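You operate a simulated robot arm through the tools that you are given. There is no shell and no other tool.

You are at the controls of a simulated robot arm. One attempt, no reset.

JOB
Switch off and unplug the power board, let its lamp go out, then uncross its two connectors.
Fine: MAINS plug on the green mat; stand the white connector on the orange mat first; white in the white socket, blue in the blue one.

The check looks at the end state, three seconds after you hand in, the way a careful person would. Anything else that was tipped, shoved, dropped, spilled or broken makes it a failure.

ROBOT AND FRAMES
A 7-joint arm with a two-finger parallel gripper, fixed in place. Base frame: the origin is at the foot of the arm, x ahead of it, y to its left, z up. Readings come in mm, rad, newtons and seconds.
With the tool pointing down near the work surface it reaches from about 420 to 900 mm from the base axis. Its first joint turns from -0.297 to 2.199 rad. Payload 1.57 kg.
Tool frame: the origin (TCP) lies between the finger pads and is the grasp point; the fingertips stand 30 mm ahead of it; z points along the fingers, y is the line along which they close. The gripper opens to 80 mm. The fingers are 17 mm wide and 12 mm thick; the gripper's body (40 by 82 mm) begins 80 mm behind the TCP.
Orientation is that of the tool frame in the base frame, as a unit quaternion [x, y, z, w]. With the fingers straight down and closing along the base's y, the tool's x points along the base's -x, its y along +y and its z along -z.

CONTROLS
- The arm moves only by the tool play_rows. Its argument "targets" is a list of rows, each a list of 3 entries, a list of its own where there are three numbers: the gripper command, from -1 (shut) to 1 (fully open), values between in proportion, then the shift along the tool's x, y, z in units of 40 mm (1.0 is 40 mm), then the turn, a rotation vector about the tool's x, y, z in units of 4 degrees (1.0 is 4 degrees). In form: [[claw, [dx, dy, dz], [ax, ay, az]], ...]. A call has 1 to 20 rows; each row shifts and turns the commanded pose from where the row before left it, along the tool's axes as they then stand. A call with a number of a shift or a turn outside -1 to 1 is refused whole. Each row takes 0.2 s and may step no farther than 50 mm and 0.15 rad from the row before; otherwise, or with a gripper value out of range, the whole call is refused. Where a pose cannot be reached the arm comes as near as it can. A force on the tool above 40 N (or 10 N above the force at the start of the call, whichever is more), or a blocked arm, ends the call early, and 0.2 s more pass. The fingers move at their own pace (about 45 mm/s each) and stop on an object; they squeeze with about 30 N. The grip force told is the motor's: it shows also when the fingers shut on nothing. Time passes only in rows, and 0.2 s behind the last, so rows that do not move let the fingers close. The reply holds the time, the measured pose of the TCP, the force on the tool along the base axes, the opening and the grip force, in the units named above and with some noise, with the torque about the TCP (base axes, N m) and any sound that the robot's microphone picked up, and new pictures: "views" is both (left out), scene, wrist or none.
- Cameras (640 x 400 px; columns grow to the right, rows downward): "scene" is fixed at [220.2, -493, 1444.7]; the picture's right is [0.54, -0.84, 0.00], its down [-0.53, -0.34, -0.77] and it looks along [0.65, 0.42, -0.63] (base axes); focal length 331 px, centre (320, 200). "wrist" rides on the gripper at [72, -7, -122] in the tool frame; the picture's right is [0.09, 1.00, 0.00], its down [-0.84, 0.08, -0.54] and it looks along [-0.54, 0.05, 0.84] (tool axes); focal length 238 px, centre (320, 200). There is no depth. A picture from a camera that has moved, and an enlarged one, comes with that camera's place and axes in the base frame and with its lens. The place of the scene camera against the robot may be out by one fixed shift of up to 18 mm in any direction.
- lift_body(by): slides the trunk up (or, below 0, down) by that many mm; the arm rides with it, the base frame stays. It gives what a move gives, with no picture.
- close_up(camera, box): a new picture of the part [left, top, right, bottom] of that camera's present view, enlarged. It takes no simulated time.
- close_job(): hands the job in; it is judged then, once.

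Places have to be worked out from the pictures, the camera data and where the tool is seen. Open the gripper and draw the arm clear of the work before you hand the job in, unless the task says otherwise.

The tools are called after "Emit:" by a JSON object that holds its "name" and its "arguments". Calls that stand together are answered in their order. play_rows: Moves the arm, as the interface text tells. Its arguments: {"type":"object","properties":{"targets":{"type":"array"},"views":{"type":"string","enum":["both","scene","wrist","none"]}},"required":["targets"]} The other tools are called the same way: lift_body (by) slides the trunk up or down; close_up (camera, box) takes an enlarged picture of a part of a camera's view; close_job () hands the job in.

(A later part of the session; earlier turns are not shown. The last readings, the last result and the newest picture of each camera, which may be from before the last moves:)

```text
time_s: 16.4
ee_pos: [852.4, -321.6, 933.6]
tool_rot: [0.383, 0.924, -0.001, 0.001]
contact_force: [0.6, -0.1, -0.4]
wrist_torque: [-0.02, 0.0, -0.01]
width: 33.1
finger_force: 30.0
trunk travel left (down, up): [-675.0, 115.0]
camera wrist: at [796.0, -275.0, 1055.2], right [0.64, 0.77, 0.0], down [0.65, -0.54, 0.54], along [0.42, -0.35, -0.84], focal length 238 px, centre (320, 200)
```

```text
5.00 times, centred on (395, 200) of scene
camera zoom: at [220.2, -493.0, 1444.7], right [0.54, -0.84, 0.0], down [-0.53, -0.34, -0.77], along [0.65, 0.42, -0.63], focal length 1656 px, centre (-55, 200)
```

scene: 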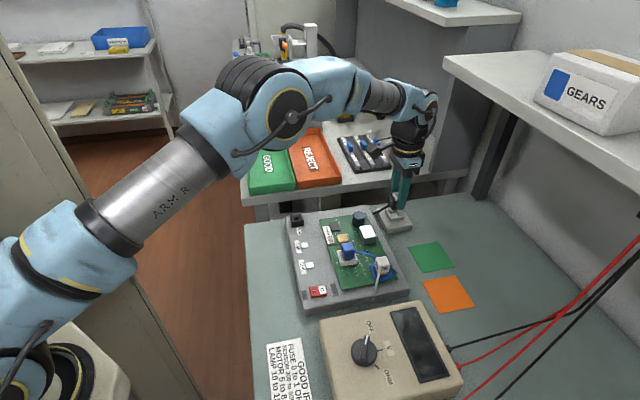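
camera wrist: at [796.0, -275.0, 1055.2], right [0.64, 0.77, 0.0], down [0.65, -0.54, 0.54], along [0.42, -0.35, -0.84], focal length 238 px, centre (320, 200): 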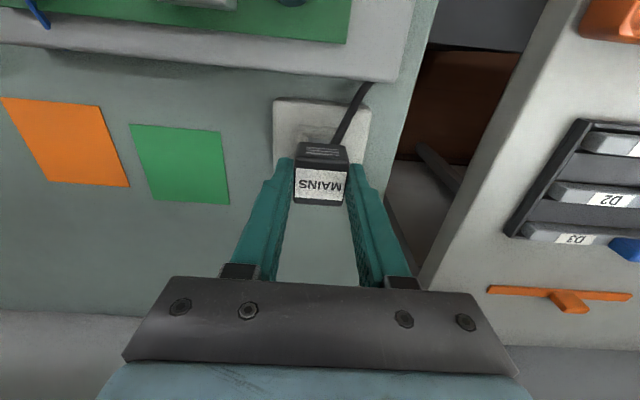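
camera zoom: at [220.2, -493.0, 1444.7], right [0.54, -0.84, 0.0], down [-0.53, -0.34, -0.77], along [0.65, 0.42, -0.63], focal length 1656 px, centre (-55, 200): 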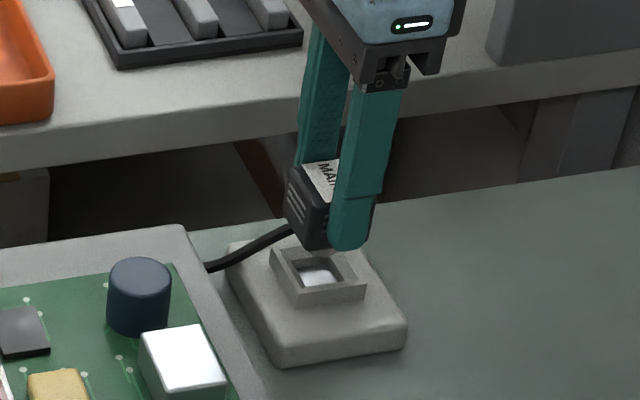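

The plug came out cleanly. I'll lift it another 36 mm and carry it to above the green mat's centre, ≈(784,-437).

Emit:
{"name": "play_rows", "arguments": {"targets": [[-1, [0, 0, -0.45], [0, 0, 0]], [-1, [0, 0, -0.45], [0, 0, 0]], [-1, [-0.2, -0.65, 0], [0, 0, 0]], [-1, [-0.2, -0.65, 0], [0, 0, 0]], [-1, [-0.2, -0.65, 0], [0, 0, 0]], [-1, [-0.13, -0.65, 0], [0, 0, 0]], [-1, [-0.1, -0.65, 0], [0, 0, 0]], [-1, [0, 0, 0], [0, 0, 0]]], "views": "both"}}

Emit:
{"name": "close_up", "arguments": {"camera": "scene", "box": [350, 180, 490, 300]}}

Emit:
{"name": "close_up", "arguments": {"camera": "wrist", "box": [220, 100, 420, 240]}}

```text
time_s: 18.2
ee_pos: [782.4, -436.3, 969.1]
tool_rot: [0.383, 0.924, 0.0, 0.0]
contact_force: [-0.2, 0.2, -0.2]
wrist_torque: [0.03, 0.05, -0.02]
width: 33.2
finger_force: 30.2
trunk travel left (down, up): [-675.0, 115.0]
camera wrist: at [728.2, -390.9, 1091.7], right [0.64, 0.77, 0.0], down [0.65, -0.54, 0.54], along [0.42, -0.35, -0.84], focal length 238 px, centre (320, 200)
```

scene: 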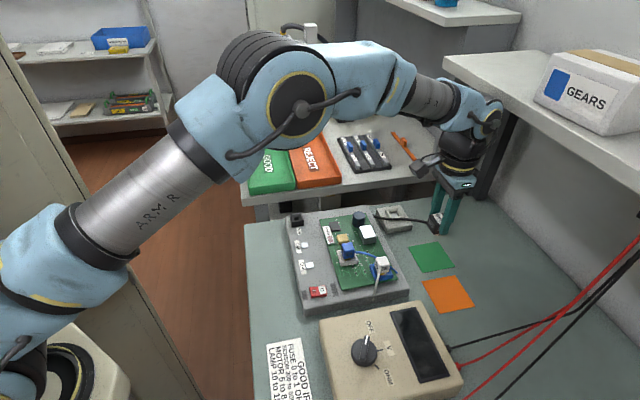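
wrist: 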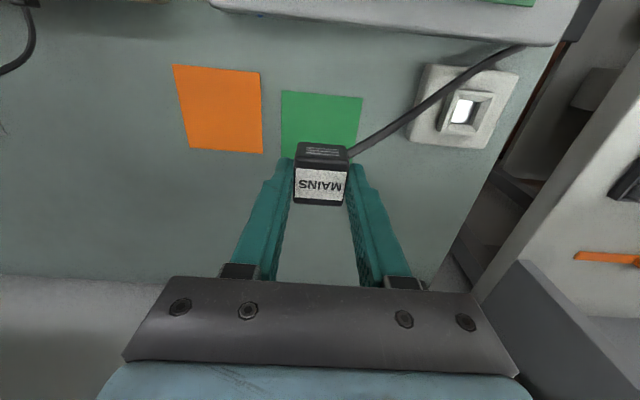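

```text
3.33 times, centred on (420, 240) of scene
camera zoom: at [220.2, -493.0, 1444.7], right [0.54, -0.84, 0.0], down [-0.53, -0.34, -0.77], along [0.65, 0.42, -0.63], focal length 1104 px, centre (-13, 67)
```

zoom: 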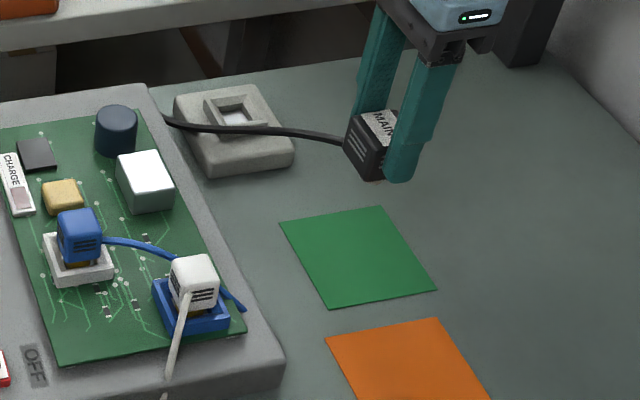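

```text
2.86 times, centred on (320, 170) of wrist
camera zoom: at [728.2, -390.9, 1091.7], right [0.64, 0.77, 0.0], down [0.65, -0.54, 0.54], along [0.42, -0.35, -0.84], focal length 681 px, centre (320, 286)
```

zoom: 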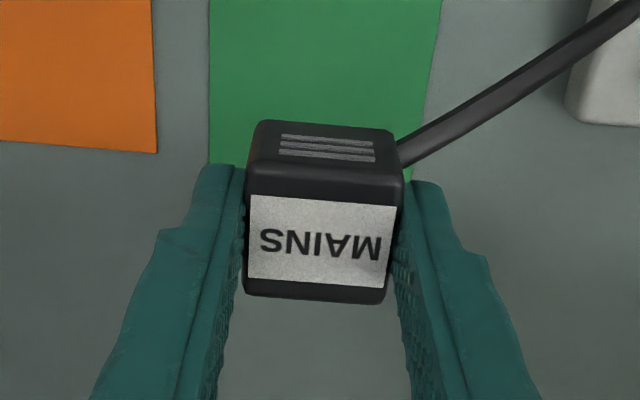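

The plug hangs over the middle of the green mat and the CHARGE lamp is already fading. I'll lower it, first to z≈905, then in small steps to feel the mat.

Emit:
{"name": "play_rows", "arguments": {"targets": [[-1, [-0.03, 0.02, 0.5], [0, 0, 0]], [-1, [0, 0, 0.5], [0, 0, 0]], [-1, [0, 0, 0.5], [0, 0, 0]], [-1, [0, 0, 0.1], [0, 0, 0]], [-1, [0, 0, 0], [0, 0, 0]]], "views": "both"}}

Emit:
{"name": "close_up", "arguments": {"camera": "scene", "box": [390, 200, 490, 290]}}

Emit:
{"name": "close_up", "arguments": {"camera": "wrist", "box": [220, 100, 420, 240]}}

```text
time_s: 19.4
ee_pos: [784.4, -437.2, 903.3]
tool_rot: [0.382, 0.924, 0.0, 0.001]
contact_force: [0.3, -0.5, -0.8]
wrist_torque: [-0.01, 0.03, -0.03]
width: 33.0
finger_force: 30.0
trunk travel left (down, up): [-675.0, 115.0]
camera wrist: at [728.6, -391.2, 1026.5], right [0.64, 0.77, 0.0], down [0.65, -0.54, 0.54], along [0.42, -0.35, -0.84], focal length 238 px, centre (320, 200)
```

scene: 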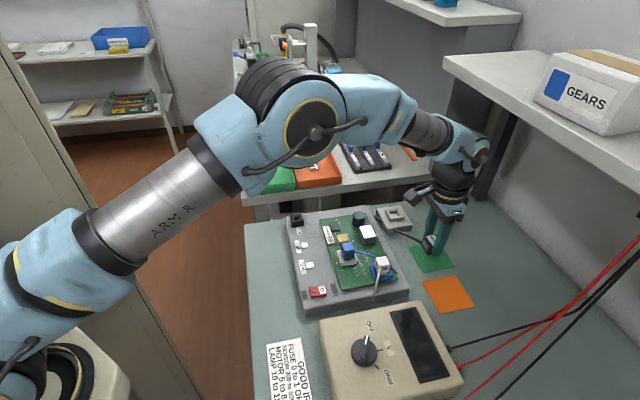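
wrist: 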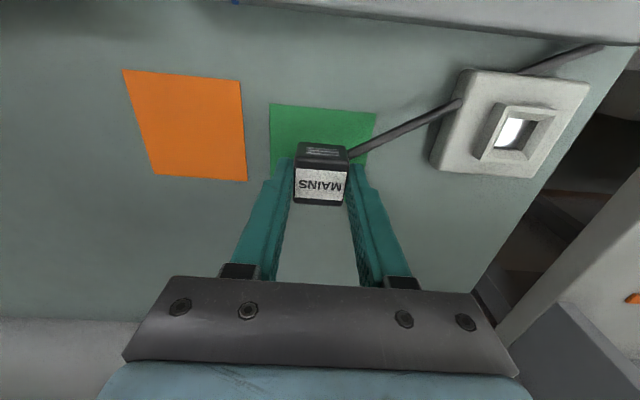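

```text
4.44 times, centred on (440, 245) of scene
camera zoom: at [220.2, -493.0, 1444.7], right [0.54, -0.84, 0.0], down [-0.53, -0.34, -0.77], along [0.65, 0.42, -0.63], focal length 1472 px, centre (-213, 0)
```

zoom: 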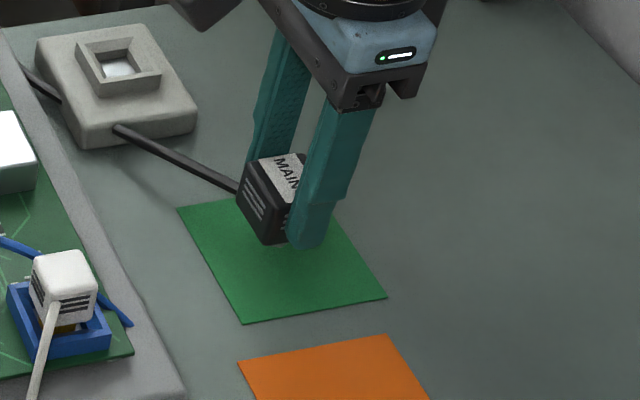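

```text
2.86 times, centred on (320, 170) of wrist
camera zoom: at [728.6, -391.2, 1026.5], right [0.64, 0.77, 0.0], down [0.65, -0.54, 0.54], along [0.42, -0.35, -0.84], focal length 681 px, centre (320, 286)
```

zoom: 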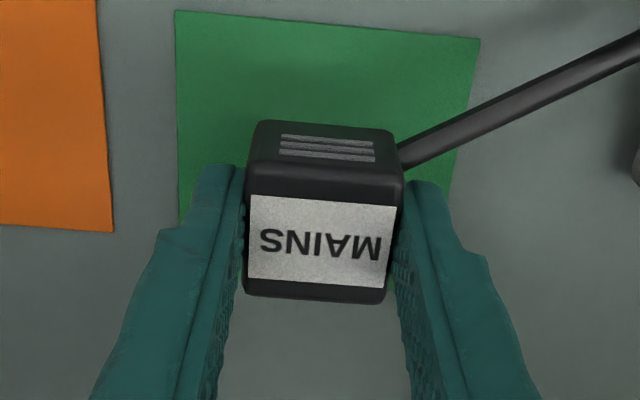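

The plug is about 15 mm above the mat, inside its edges. I continue down in 2 mm steps and check the force.

Emit:
{"name": "play_rows", "arguments": {"targets": [[-1, [0, 0, 0.06], [0, 0, 0]], [-1, [0, 0, 0.05], [0, 0, 0]], [-1, [0, 0, 0.05], [0, 0, 0]], [-1, [0, 0, 0.05], [0, 0, 0]], [-1, [0, 0, 0.05], [0, 0, 0]]], "views": "both"}}

Emit:
{"name": "close_up", "arguments": {"camera": "scene", "box": [390, 200, 490, 290]}}

```text
time_s: 20.6
ee_pos: [784.7, -437.3, 895.0]
tool_rot: [0.383, 0.924, 0.0, 0.0]
contact_force: [-0.5, 0.0, -0.9]
wrist_torque: [0.03, 0.01, -0.01]
width: 32.8
finger_force: 29.8
trunk travel left (down, up): [-675.0, 115.0]
camera wrist: at [729.0, -391.3, 1016.9], right [0.64, 0.77, 0.0], down [0.65, -0.54, 0.54], along [0.42, -0.35, -0.84], focal length 238 px, centre (320, 200)
```

scene: 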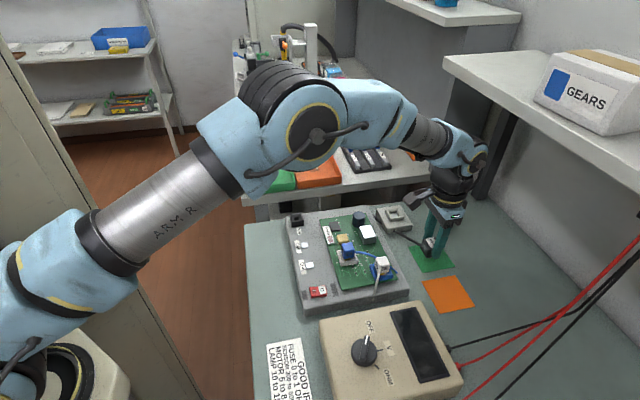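
wrist: 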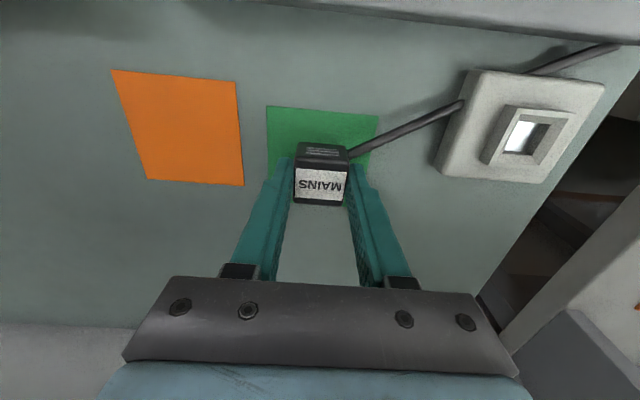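

```text
4.44 times, centred on (440, 245) of scene
camera zoom: at [220.2, -493.0, 1444.7], right [0.54, -0.84, 0.0], down [-0.53, -0.34, -0.77], along [0.65, 0.42, -0.63], focal length 1472 px, centre (-213, 0)
```

zoom: 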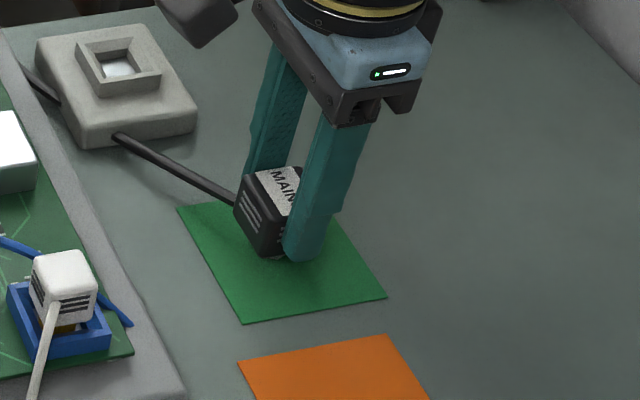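

No contact yet at z=895; a short stem is visible under the plug body. I continue down in 1.5–2 mm steps.

Emit:
{"name": "play_rows", "arguments": {"targets": [[-1, [0, 0, 0.04], [0, 0, 0]], [-1, [0, 0, 0.04], [0, 0, 0]], [-1, [0, 0, 0], [0, 0, 0]]], "views": "none"}}

```text
time_s: 21.4
ee_pos: [784.5, -438.4, 891.7]
tool_rot: [0.383, 0.924, 0.0, 0.0]
contact_force: [-0.2, -0.2, 0.9]
wrist_torque: [0.02, -0.01, -0.02]
width: 32.9
finger_force: 30.6
trunk travel left (down, up): [-675.0, 115.0]
```

Force is still within noise at z≈892. I'll go down further by small steps.

Emit:
{"name": "play_rows", "arguments": {"targets": [[-1, [0, 0, 0.03], [0, 0, 0]], [-1, [0, 0, 0.03], [0, 0, 0]], [-1, [0, 0, 0], [0, 0, 0]]], "views": "both"}}

Emit:
{"name": "close_up", "arguments": {"camera": "scene", "box": [415, 215, 475, 275]}}

```text
time_s: 22.2
ee_pos: [784.2, -438.6, 891.2]
tool_rot: [0.382, 0.924, 0.0, 0.001]
contact_force: [-7.5, 2.9, 17.8]
wrist_torque: [0.11, 0.41, -0.02]
width: 33.2
finger_force: 29.9
trunk travel left (down, up): [-675.0, 115.0]
camera wrist: at [728.7, -391.2, 1013.3], right [0.64, 0.77, 0.0], down [0.64, -0.54, 0.54], along [0.42, -0.35, -0.84], focal length 238 px, centre (320, 200)
```

scene: 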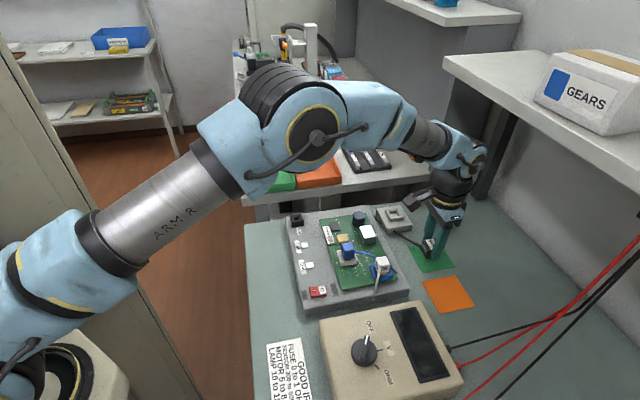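
wrist: 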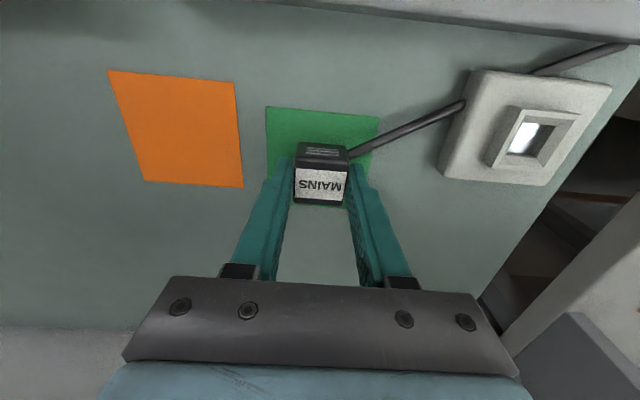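

```text
6.67 times, centred on (445, 245) of scene
camera zoom: at [220.2, -493.0, 1444.7], right [0.54, -0.84, 0.0], down [-0.53, -0.34, -0.77], along [0.65, 0.42, -0.63], focal length 2207 px, centre (-513, -100)
```

zoom: 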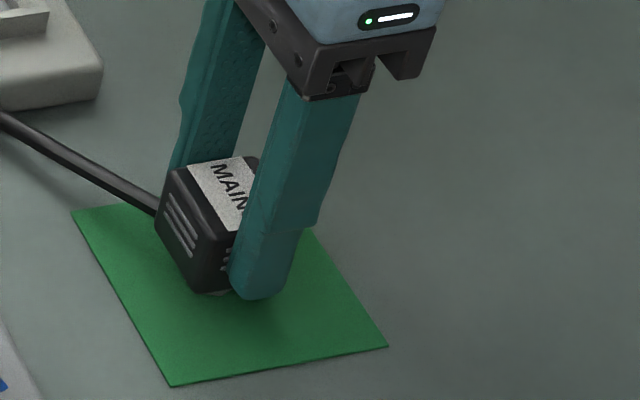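

Contact with the mat: 17.8 N upward at z=891. I'll relieve about 2.4 mm of the pressing, open the fingers to about 50 mm and let the plug stand.

Emit:
{"name": "play_rows", "arguments": {"targets": [[-1, [0, 0, -0.06], [0, 0, 0]], [-1, [0, 0, 0], [0, 0, 0]], [-0.1, [0, 0, 0], [0, 0, 0]], [0.1, [0, 0, 0], [0, 0, 0]], [0.3, [0, 0, 0], [0, 0, 0]], [0.3, [0, 0, 0], [0, 0, 0]]], "views": "both"}}

Emit:
{"name": "close_up", "arguments": {"camera": "scene", "box": [415, 215, 475, 275]}}

Emit:
{"name": "close_up", "arguments": {"camera": "wrist", "box": [220, 100, 420, 240]}}

```text
time_s: 23.6
ee_pos: [784.8, -437.1, 890.7]
tool_rot: [0.383, 0.924, 0.0, -0.001]
contact_force: [-0.6, 0.2, -0.3]
wrist_torque: [0.0, 0.05, -0.03]
width: 52.0
finger_force: 0.0
trunk travel left (down, up): [-675.0, 115.0]
camera wrist: at [729.0, -391.7, 1013.3], right [0.64, 0.77, 0.0], down [0.65, -0.54, 0.54], along [0.42, -0.35, -0.84], focal length 238 px, centre (320, 200)
```

scene: 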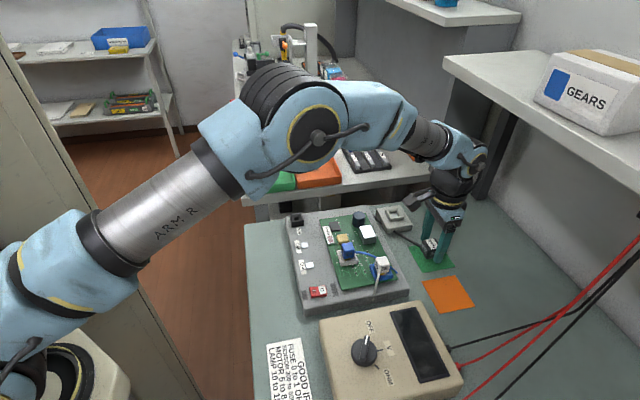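
wrist: 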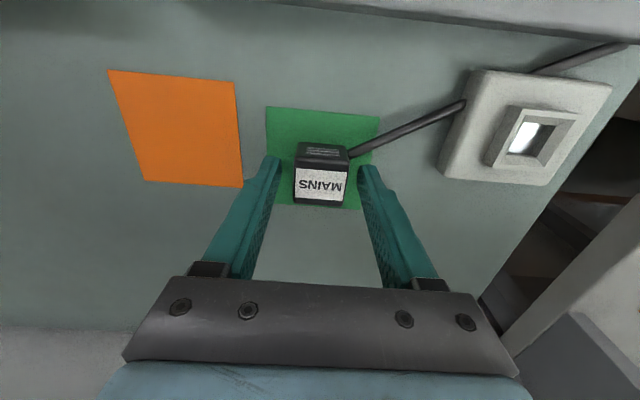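

```text
6.67 times, centred on (445, 245) of scene
camera zoom: at [220.2, -493.0, 1444.7], right [0.54, -0.84, 0.0], down [-0.53, -0.34, -0.77], along [0.65, 0.42, -0.63], focal length 2207 px, centre (-513, -100)
```

zoom: 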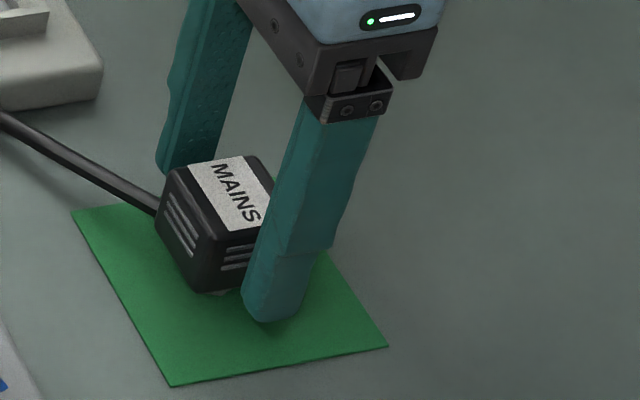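

```text
2.86 times, centred on (320, 170) of wrist
camera zoom: at [729.0, -391.7, 1013.3], right [0.64, 0.77, 0.0], down [0.65, -0.54, 0.54], along [0.42, -0.35, -0.84], focal length 681 px, centre (320, 286)
```

zoom: 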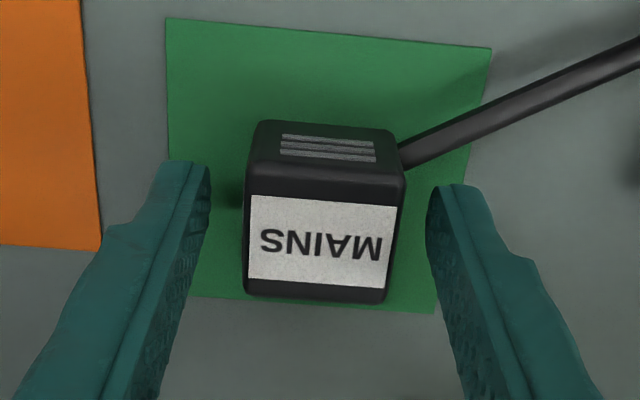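

The plug stands upright on the green mat. I'll lift straight up 100 mm and travel towards the white connector, estimated near (650,-372,908), to look at it and at the lamp.

Emit:
{"name": "play_rows", "arguments": {"targets": [[0.3, [0, 0, -0.3], [0, 0, 0]], [0.3, [0, 0, -0.8], [0, 0, 0]], [0.3, [0, 0, -0.9], [0, 0, 0]], [0.3, [0, 0, -0.9], [0, 0, 0]], [0.3, [0.7, -0.25, 0], [0, 0, 0]], [0.3, [0.7, -0.25, 0], [0, 0, 0]], [0.3, [0.7, -0.25, 0], [0, 0, 0]], [0.3, [0.7, -0.25, 0], [0, 0, 0]], [0.3, [0.7, -0.25, 0], [0, 0, 0]], [0.3, [0, 0, 0], [0, 0, 0]]], "views": "both"}}

Emit:
{"name": "close_up", "arguments": {"camera": "scene", "box": [280, 200, 480, 320]}}

Emit:
{"name": "close_up", "arguments": {"camera": "wrist", "box": [220, 60, 420, 200]}}

```text
time_s: 25.8
ee_pos: [651.7, -376.1, 1008.8]
tool_rot: [0.382, 0.924, 0.0, 0.0]
contact_force: [-0.5, -0.1, 0.3]
wrist_torque: [0.01, 0.02, 0.01]
width: 52.0
finger_force: 0.2
trunk travel left (down, up): [-675.0, 115.0]
camera wrist: at [596.0, -329.4, 1131.0], right [0.64, 0.77, 0.0], down [0.65, -0.54, 0.54], along [0.42, -0.35, -0.84], focal length 238 px, centre (320, 200)
```

scene: 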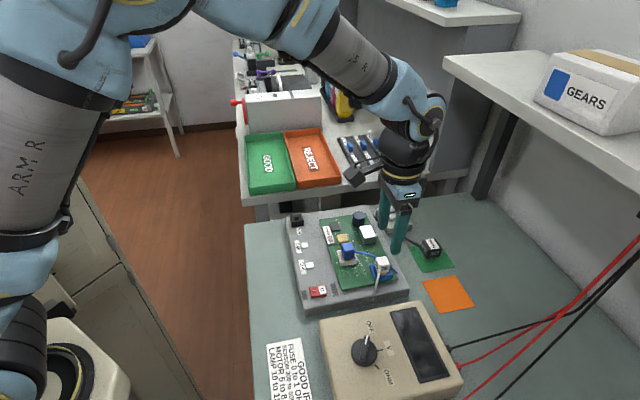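
wrist: 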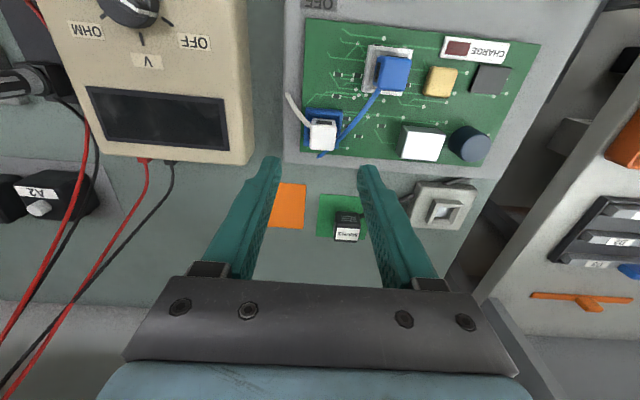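

```text
3.20 times, centred on (380, 260) of scene
camera zoom: at [220.2, -493.0, 1444.7], right [0.54, -0.84, 0.0], down [-0.53, -0.34, -0.77], along [0.65, 0.42, -0.63], focal length 1060 px, centre (128, 8)
```

zoom: 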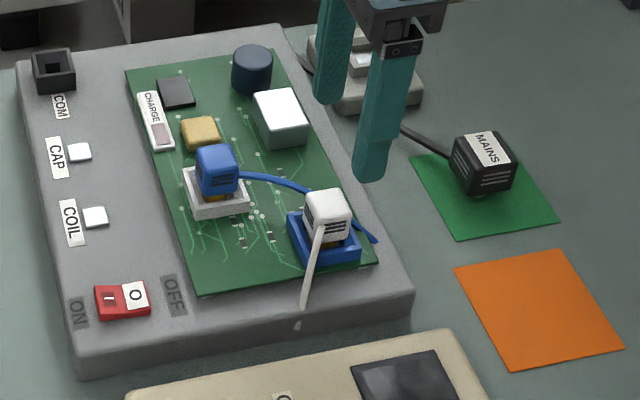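

```text
2.86 times, centred on (320, 130) of wrist
camera zoom: at [596.0, -329.4, 1131.0], right [0.64, 0.77, 0.0], down [0.65, -0.54, 0.54], along [0.42, -0.35, -0.84], focal length 681 px, centre (320, 400)
```

zoom: 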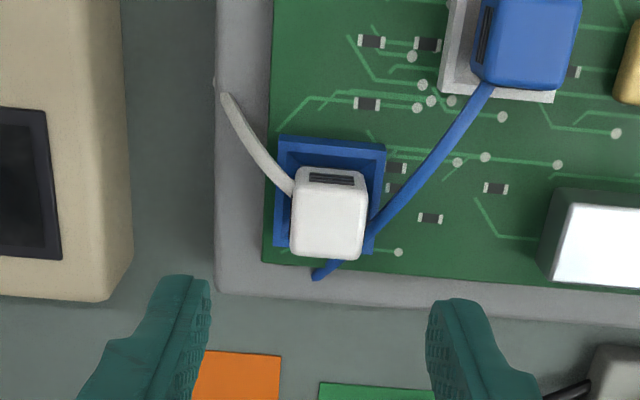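

The plug stands on the green mat and the lamp looks dark. I'll enlarge the lamp and the connectors.

Emit:
{"name": "close_up", "arguments": {"camera": "wrist", "box": [430, 25, 520, 75]}}

Emit:
{"name": "close_up", "arguments": {"camera": "wrist", "box": [280, 90, 370, 165]}}

Emit:
{"name": "close_up", "arguments": {"camera": "wrist", "box": [350, 30, 440, 105]}}

Emit:
{"name": "close_up", "arguments": {"camera": "scene", "box": [320, 225, 360, 255]}}

Emit:
{"name": "close_up", "arguments": {"camera": "scene", "box": [335, 235, 405, 295]}}

```text
7.11 times, centred on (475, 50) of wrist
camera zoom: at [596.0, -329.4, 1131.0], right [0.64, 0.77, 0.0], down [0.65, -0.54, 0.54], along [0.42, -0.35, -0.84], focal length 1695 px, centre (-782, 1267)
```

zoom: 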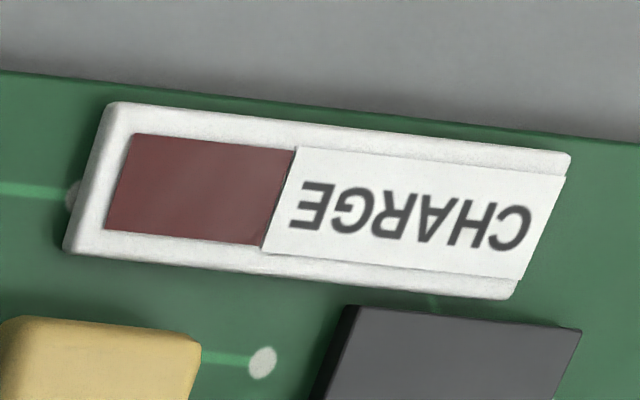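

```text
5.33 times, centred on (325, 128) of wrist
camera zoom: at [596.0, -329.4, 1131.0], right [0.64, 0.77, 0.0], down [0.65, -0.54, 0.54], along [0.42, -0.35, -0.84], focal length 1271 px, centre (293, 587)
```

zoom: 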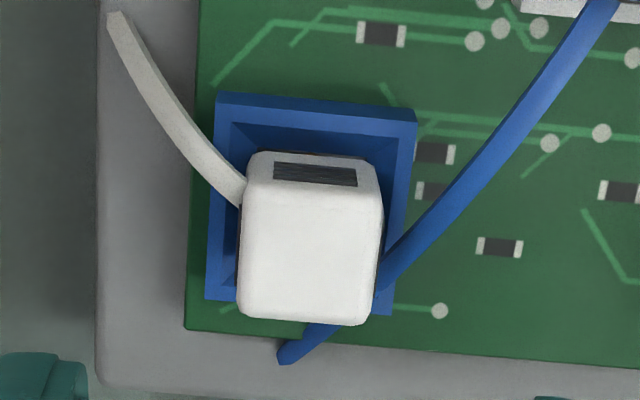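

```text
5.33 times, centred on (395, 68) of wrist
camera zoom: at [596.0, -329.4, 1131.0], right [0.64, 0.77, 0.0], down [0.65, -0.54, 0.54], along [0.42, -0.35, -0.84], focal length 1271 px, centre (-80, 907)
```

zoom: 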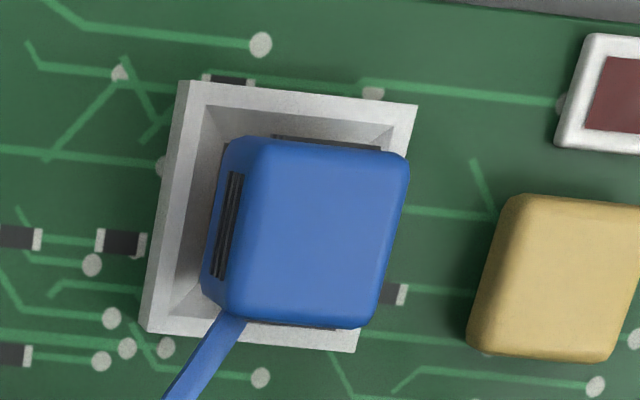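

```text
13.33 times, centred on (340, 240) of scene
camera zoom: at [220.2, -493.0, 1444.7], right [0.54, -0.84, 0.0], down [-0.53, -0.34, -0.77], along [0.65, 0.42, -0.63], focal length 4415 px, centre (53, -333)
```

zoom: 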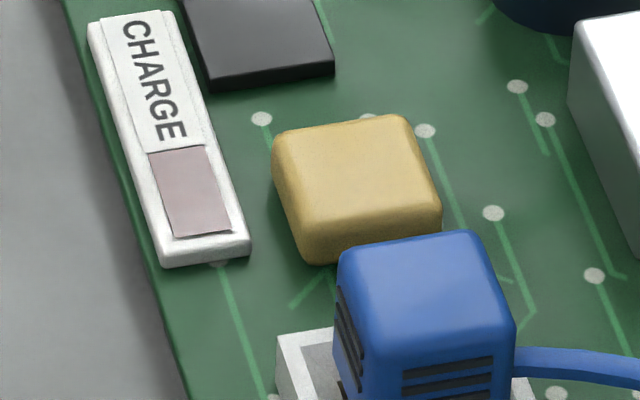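

```text
6.67 times, centred on (370, 265) of scene
camera zoom: at [220.2, -493.0, 1444.7], right [0.54, -0.84, 0.0], down [-0.53, -0.34, -0.77], along [0.65, 0.42, -0.63], focal length 2207 px, centre (-13, -233)
```

zoom: 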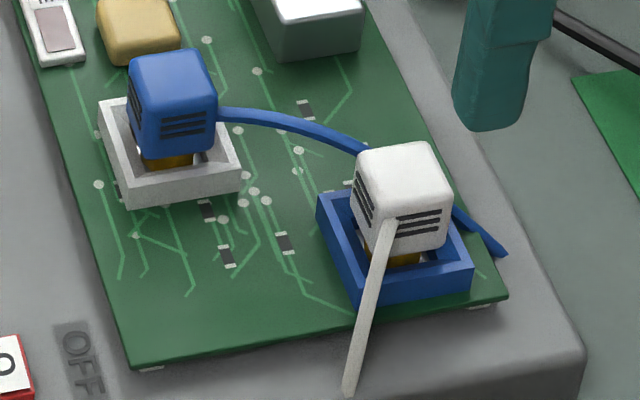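

The lamp is dark red now; the wait during the next turn will confirm. The white connector (25 mm cube, top ≈(653,-374,909)) has its cable on the (-x,-y) face, so I'll grip it on the other two faces, which needs the tool turned by -90° in place.

Emit:
{"name": "play_rows", "arguments": {"targets": [[0.3, [0, 0, 0], [0, 0, -0.95]], [0.3, [0, 0, 0], [0, 0, -0.95]], [0.3, [0, 0, 0], [0, 0, -0.95]], [0.3, [0, 0, 0], [0, 0, -0.95]], [0.3, [0, 0, 0], [0, 0, -0.95]], [0.3, [0, 0, 0], [0, 0, -0.95]], [0.3, [0, 0, 0], [0, 0, -0.95]], [0.3, [0, 0, 0], [0, 0, -0.95]], [0.3, [0, 0, 0], [0, 0, -0.95]], [0.3, [0, 0, 0], [0, 0, -0.95]], [0.3, [0, 0, 0], [0, 0, -0.95]], [0.3, [0, 0, 0], [0, 0, -0.95]]], "views": "wrist"}}

Emit:
{"name": "play_rows", "arguments": {"targets": [[0.3, [0, 0, 0], [0, 0, -0.95]], [0.3, [0, 0, 0], [0, 0, -0.95]], [0.3, [0, 0, 0], [0, 0, -0.95]], [0.3, [0, 0, 0], [0, 0, -0.95]], [0.3, [0, 0, 0], [0, 0, -0.95]], [0.3, [0, 0, 0], [0, 0, -0.95]], [0.3, [0, 0, 0], [0, 0, -0.95]], [0.3, [0, 0, 0], [0, 0, -0.95]], [0.3, [0, 0, 0], [0, 0, -0.95]], [0.3, [0, 0, 0], [0, 0, -0.95]], [0.3, [0, 0, 0], [0, 0, -0.95]], [0.3, [0, 0, 0], [0, 0, -0.65]], [0.3, [0, 0, 0], [0, 0, 0]]], "views": "both"}}

Emit:
{"name": "close_up", "arguments": {"camera": "scene", "box": [320, 225, 360, 255]}}

Emit:
{"name": "close_up", "arguments": {"camera": "wrist", "box": [220, 60, 420, 200]}}

```text
time_s: 28.4
ee_pos: [651.2, -373.0, 1007.2]
tool_rot: [-0.004, 1.0, 0.001, -0.001]
contact_force: [-0.7, -0.7, 0.5]
wrist_torque: [0.01, -0.02, -0.03]
width: 52.0
finger_force: 0.1
trunk travel left (down, up): [-675.0, 115.0]
camera wrist: at [578.7, -381.3, 1129.7], right [-0.1, 0.99, 0.0], down [0.84, 0.09, 0.54], along [0.54, 0.06, -0.84], focal length 238 px, centre (320, 200)
```

wrist: 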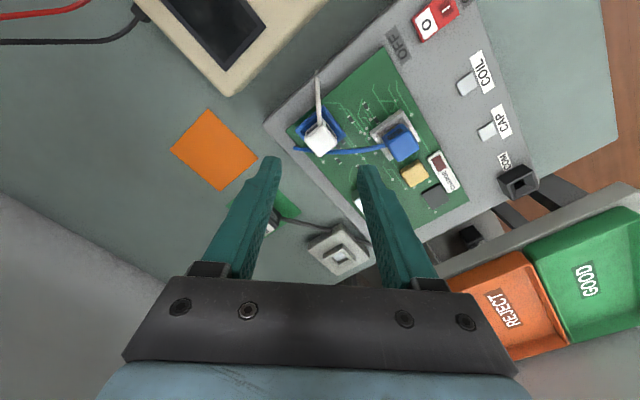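

```text
time_s: 31.2
ee_pos: [650.1, -375.1, 1008.0]
tool_rot: [-0.383, 0.924, 0.0, 0.0]
contact_force: [0.1, -0.1, -0.2]
wrist_torque: [-0.01, -0.01, 0.0]
width: 52.3
finger_force: 0.0
trunk travel left (down, up): [-675.0, 115.0]
camera wrist: at [604.3, -429.4, 1129.8], right [-0.77, 0.64, 0.0], down [0.54, 0.65, 0.54], along [0.35, 0.42, -0.84], focal length 238 px, centre (320, 200)
```

scene: 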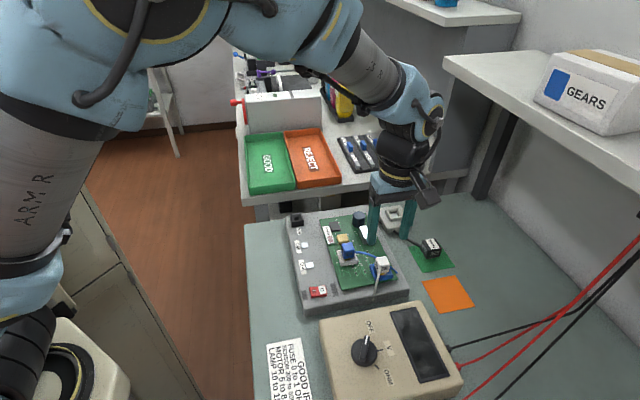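
wrist: 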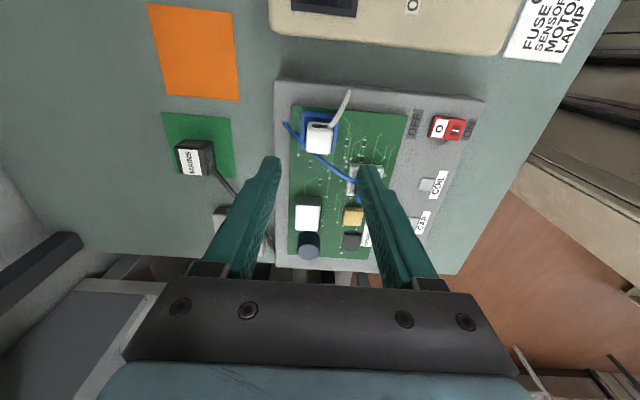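

```text
13.33 times, centred on (340, 240) of scene
camera zoom: at [220.2, -493.0, 1444.7], right [0.54, -0.84, 0.0], down [-0.53, -0.34, -0.77], along [0.65, 0.42, -0.63], focal length 4415 px, centre (53, -333)
```

zoom: 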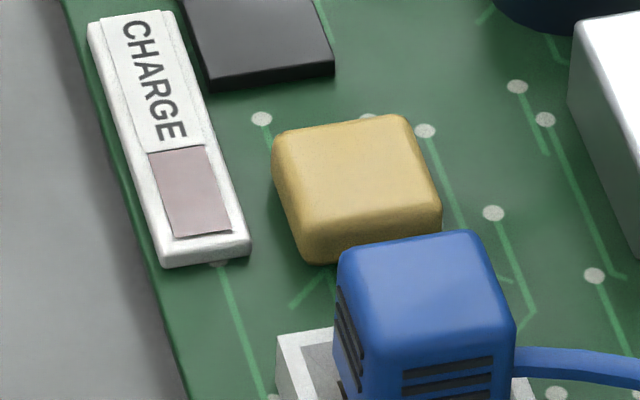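

```text
2.86 times, centred on (320, 130) of wrist
camera zoom: at [604.3, -429.4, 1129.8], right [-0.77, 0.64, 0.0], down [0.54, 0.65, 0.54], along [0.35, 0.42, -0.84], focal length 681 px, centre (320, 400)
```

zoom: 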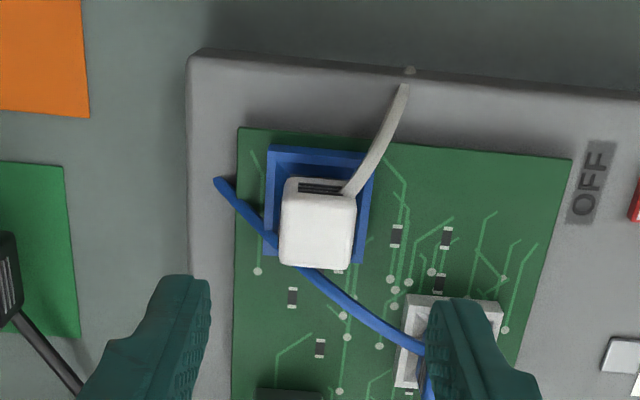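

The lamp has not changed for 5 s (dark), so it is out. In this view the white connector's top centre is (653.3,-373,909); I'll centre on it and descend to z≈940 for a closer look before gripping.

Emit:
{"name": "play_rows", "arguments": {"targets": [[0.3, [-0.09, -0.03, 0.5], [0, 0, 0]], [0.3, [0, 0, 0.6], [0, 0, 0]], [0.3, [0, 0, 0.6], [0, 0, 0]], [0.3, [0, 0, 0], [0, 0, 0]]], "views": "both"}}

Emit:
{"name": "close_up", "arguments": {"camera": "wrist", "box": [250, 100, 390, 200]}}

Emit:
{"name": "close_up", "arguments": {"camera": "scene", "box": [345, 235, 415, 295]}}

```text
time_s: 32.2
ee_pos: [654.0, -371.8, 939.2]
tool_rot: [-0.383, 0.924, -0.001, -0.001]
contact_force: [-0.5, 0.6, 0.2]
wrist_torque: [0.01, 0.02, 0.0]
width: 51.8
finger_force: 0.1
trunk travel left (down, up): [-675.0, 115.0]
camera wrist: at [607.0, -427.1, 1061.2], right [-0.77, 0.64, 0.0], down [0.54, 0.65, 0.54], along [0.35, 0.42, -0.84], focal length 238 px, centre (320, 200)
```

scene: 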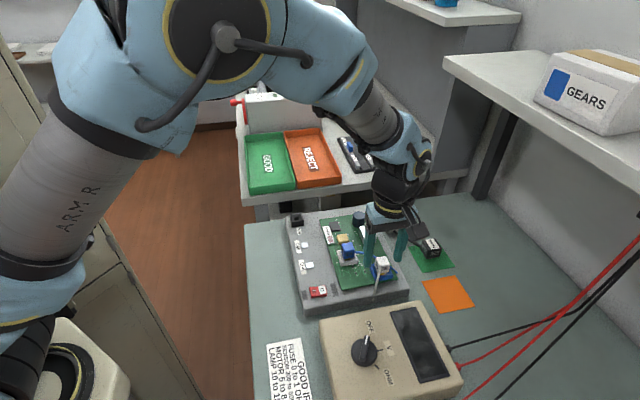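
wrist: 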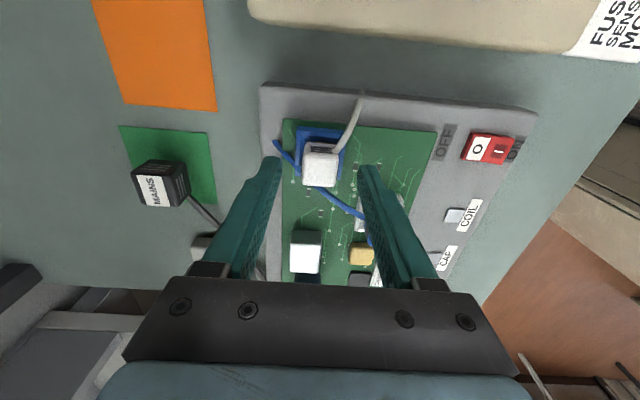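

```text
4.00 times, centred on (320, 150) of wrist
camera zoom: at [607.0, -427.1, 1061.2], right [-0.77, 0.64, 0.0], down [0.54, 0.65, 0.54], along [0.35, 0.42, -0.84], focal length 953 px, centre (320, 400)
```

zoom: 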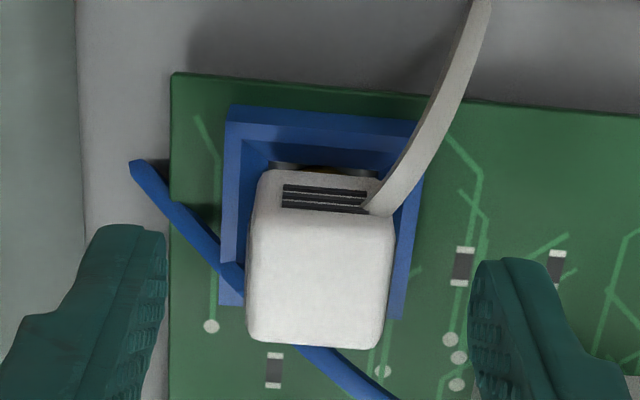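

```text
6.67 times, centred on (380, 265) of scene
camera zoom: at [220.2, -493.0, 1444.7], right [0.54, -0.84, 0.0], down [-0.53, -0.34, -0.77], along [0.65, 0.42, -0.63], focal length 2207 px, centre (-80, -233)
```

zoom: 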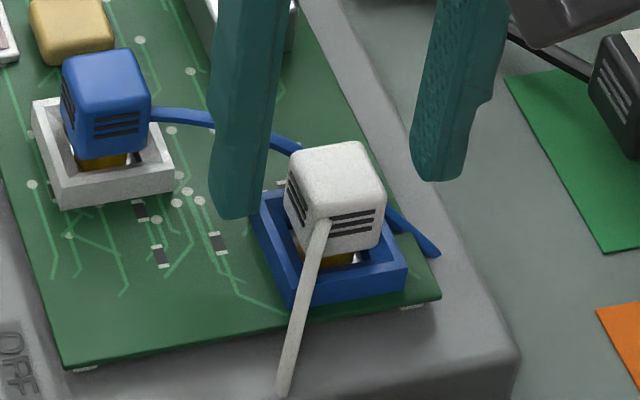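

The connector is within 1° of the tool axes and about 1 mm off centre. I'll correct that, go down 21 mm (fingertips at z≈888, just above the socket wall) and close the gripper.

Emit:
{"name": "play_rows", "arguments": {"targets": [[0.3, [-0.03, -0.02, 0.2], [0, 0, 0]], [0.3, [0, 0, 0.2], [0, 0, 0]], [0.3, [0, 0, 0.13], [0, 0, 0]], [0.3, [0, 0, 0], [0, 0, 0]], [-1, [0, 0, 0], [0, 0, 0]], [-1, [0, 0, 0], [0, 0, 0]], [-1, [0, 0, 0], [0, 0, 0]], [-1, [0, 0, 0], [0, 0, 0]]], "views": "both"}}

Emit:
{"name": "close_up", "arguments": {"camera": "wrist", "box": [250, 100, 390, 200]}}

Emit:
{"name": "close_up", "arguments": {"camera": "scene", "box": [345, 235, 415, 295]}}

```text
time_s: 34.0
ee_pos: [655.0, -370.3, 916.0]
tool_rot: [-0.382, 0.924, 0.001, -0.001]
contact_force: [-11.4, 8.7, 1.7]
wrist_torque: [0.39, 0.79, 0.07]
width: 37.0
finger_force: 41.7
trunk travel left (down, up): [-675.0, 115.0]
camera wrist: at [608.5, -426.8, 1040.6], right [-0.77, 0.64, 0.0], down [0.54, 0.65, 0.54], along [0.34, 0.42, -0.84], focal length 238 px, centre (320, 200)
```

scene: 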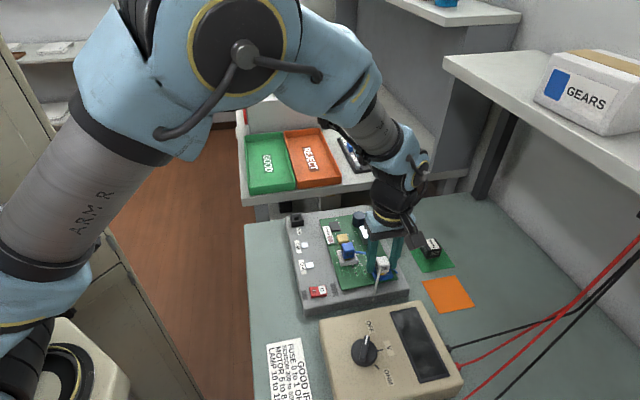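
wrist: 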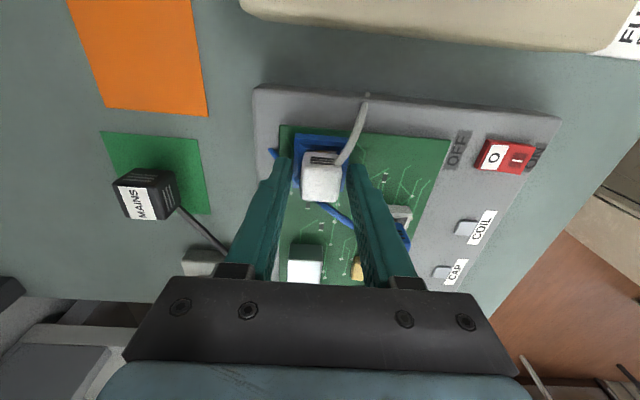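

```text
4.00 times, centred on (320, 150) of wrist
camera zoom: at [608.5, -426.8, 1040.6], right [-0.77, 0.64, 0.0], down [0.54, 0.65, 0.54], along [0.34, 0.42, -0.84], focal length 953 px, centre (320, 400)
```

zoom: 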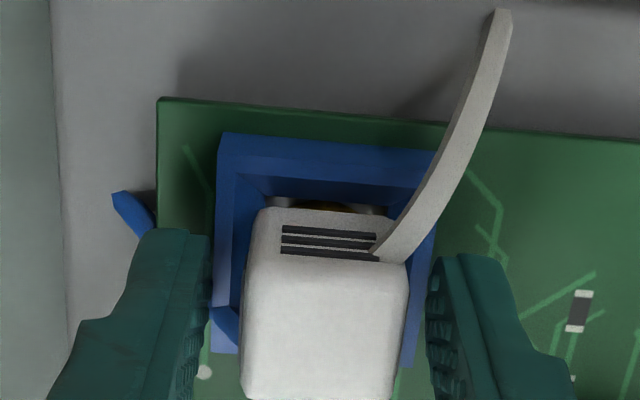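

```text
6.67 times, centred on (380, 265) of scene
camera zoom: at [220.2, -493.0, 1444.7], right [0.54, -0.84, 0.0], down [-0.53, -0.34, -0.77], along [0.65, 0.42, -0.63], focal length 2207 px, centre (-80, -233)
```

zoom: 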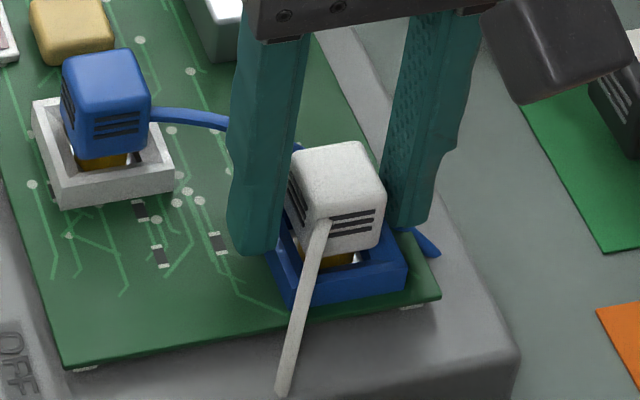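

The fingers stopped at 37 mm with a sideways reaction: the tips are squeezing the outside of the blue socket, so its wall is higher than I judged. I open at once, then raise 7 mm and look again.

Emit:
{"name": "play_rows", "arguments": {"targets": [[0.3, [0, 0, 0], [0, 0, 0]], [0.3, [0, 0, 0], [0, 0, 0]], [0.3, [0, 0, 0], [0, 0, 0]], [0.3, [0, 0, -0.2], [0, 0, 0]], [0.3, [0, 0, 0], [0, 0, 0]]], "views": "both"}}

Emit:
{"name": "close_up", "arguments": {"camera": "wrist", "box": [250, 100, 390, 200]}}

Emit:
{"name": "close_up", "arguments": {"camera": "scene", "box": [345, 235, 415, 295]}}

Emit:
{"name": "close_up", "arguments": {"camera": "scene", "box": [270, 200, 430, 320]}}

```text
time_s: 35.2
ee_pos: [655.6, -371.6, 926.1]
tool_rot: [-0.382, 0.924, 0.0, -0.001]
contact_force: [0.2, -0.7, 0.6]
wrist_torque: [-0.03, 0.02, -0.06]
width: 52.1
finger_force: 0.0
trunk travel left (down, up): [-675.0, 115.0]
camera wrist: at [609.4, -427.1, 1048.9], right [-0.77, 0.64, 0.0], down [0.54, 0.65, 0.54], along [0.35, 0.42, -0.84], focal length 238 px, centre (320, 200)
```

scene: 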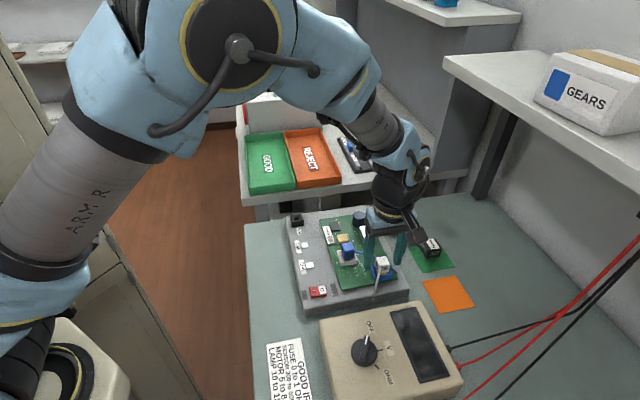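
wrist: 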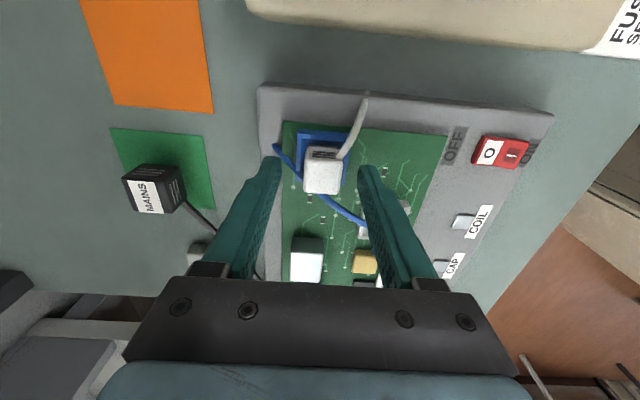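

```text
4.00 times, centred on (320, 150) of wrist
camera zoom: at [609.4, -427.1, 1048.9], right [-0.77, 0.64, 0.0], down [0.54, 0.65, 0.54], along [0.35, 0.42, -0.84], focal length 953 px, centre (320, 400)
```

zoom: 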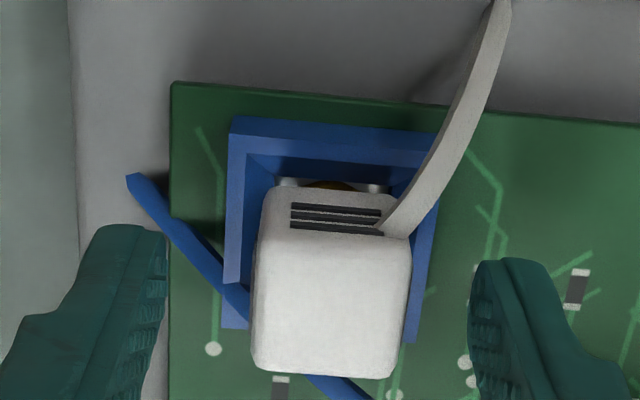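

```text
6.67 times, centred on (380, 265) of scene
camera zoom: at [220.2, -493.0, 1444.7], right [0.54, -0.84, 0.0], down [-0.53, -0.34, -0.77], along [0.65, 0.42, -0.63], focal length 2207 px, centre (-80, -233)
```

zoom: 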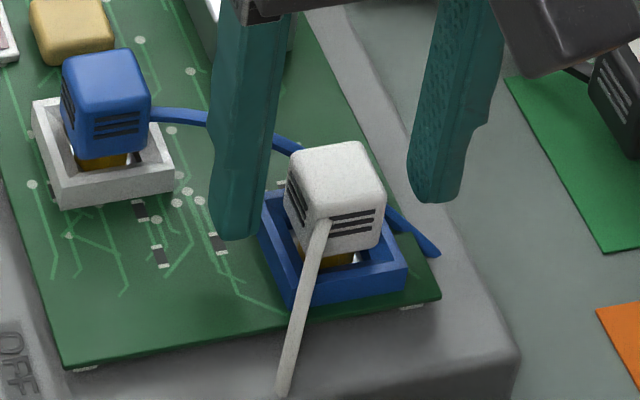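

```text
3.33 times, centred on (350, 260) of scene
camera zoom: at [220.2, -493.0, 1444.7], right [0.54, -0.84, 0.0], down [-0.53, -0.34, -0.77], along [0.65, 0.42, -0.63], focal length 1104 px, centre (220, 0)
```

zoom: 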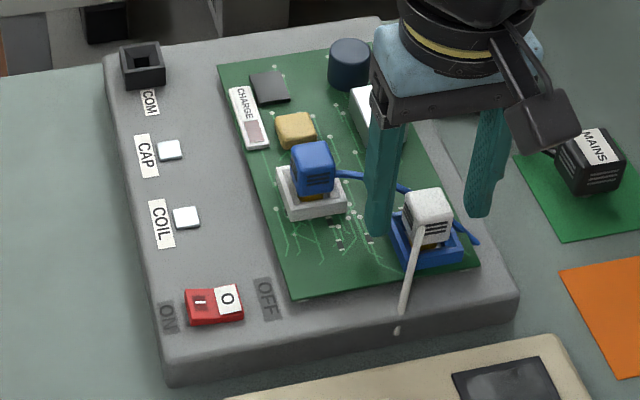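

The board and connector look unmoved. The connector is about 1.9 mm (+x) and 0.9 mm (+y) off in tool axes; I correct this, set the fingertips at z≈892, above the wall, and close.

Emit:
{"name": "play_rows", "arguments": {"targets": [[0.3, [0.05, 0.025, 0.1], [0, 0, 0]], [0.3, [0, 0, 0], [0, 0, 0]], [-1, [0, 0, 0], [0, 0, 0]], [-1, [0, 0, 0], [0, 0, 0]], [-1, [0, 0, 0], [0, 0, 0]], [-1, [0, 0, 0], [0, 0, 0]]], "views": "both"}}

Emit:
{"name": "close_up", "arguments": {"camera": "wrist", "box": [250, 100, 390, 200]}}

Emit:
{"name": "close_up", "arguments": {"camera": "scene", "box": [345, 235, 415, 295]}}

```text
time_s: 36.6
ee_pos: [653.0, -372.0, 923.0]
tool_rot: [-0.382, 0.924, 0.001, 0.0]
contact_force: [-0.7, 0.6, 0.1]
wrist_torque: [0.02, 0.07, 0.0]
width: 22.7
finger_force: 29.7
trunk travel left (down, up): [-675.0, 115.0]
camera wrist: at [606.9, -428.1, 1044.7], right [-0.77, 0.64, 0.0], down [0.54, 0.65, 0.54], along [0.35, 0.42, -0.84], focal length 238 px, centre (320, 200)
```

scene: 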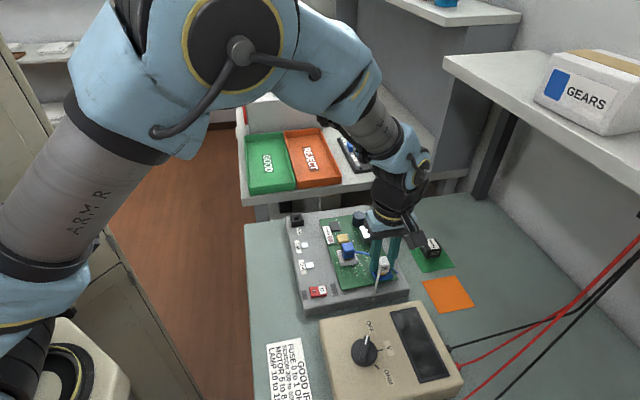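
wrist: 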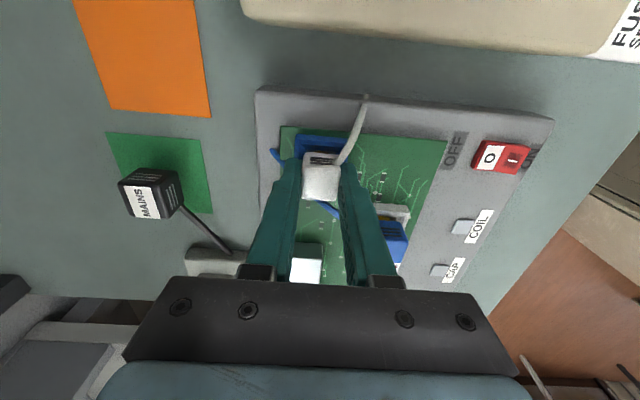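

```text
4.00 times, centred on (320, 150) of wrist
camera zoom: at [606.9, -428.1, 1044.7], right [-0.77, 0.64, 0.0], down [0.54, 0.65, 0.54], along [0.35, 0.42, -0.84], focal length 953 px, centre (320, 400)
```

zoom: 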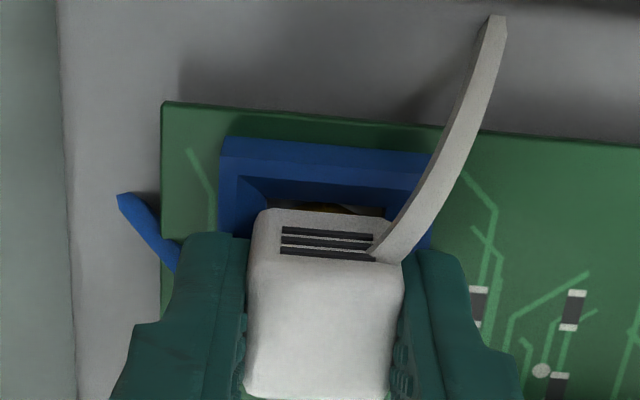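

```text
6.67 times, centred on (380, 265) of scene
camera zoom: at [220.2, -493.0, 1444.7], right [0.54, -0.84, 0.0], down [-0.53, -0.34, -0.77], along [0.65, 0.42, -0.63], focal length 2207 px, centre (-80, -233)
```

zoom: 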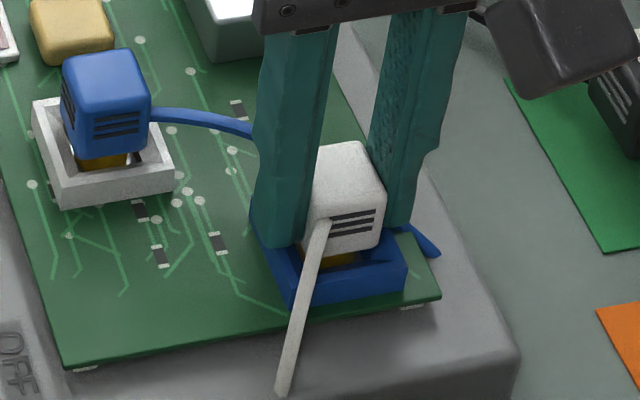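

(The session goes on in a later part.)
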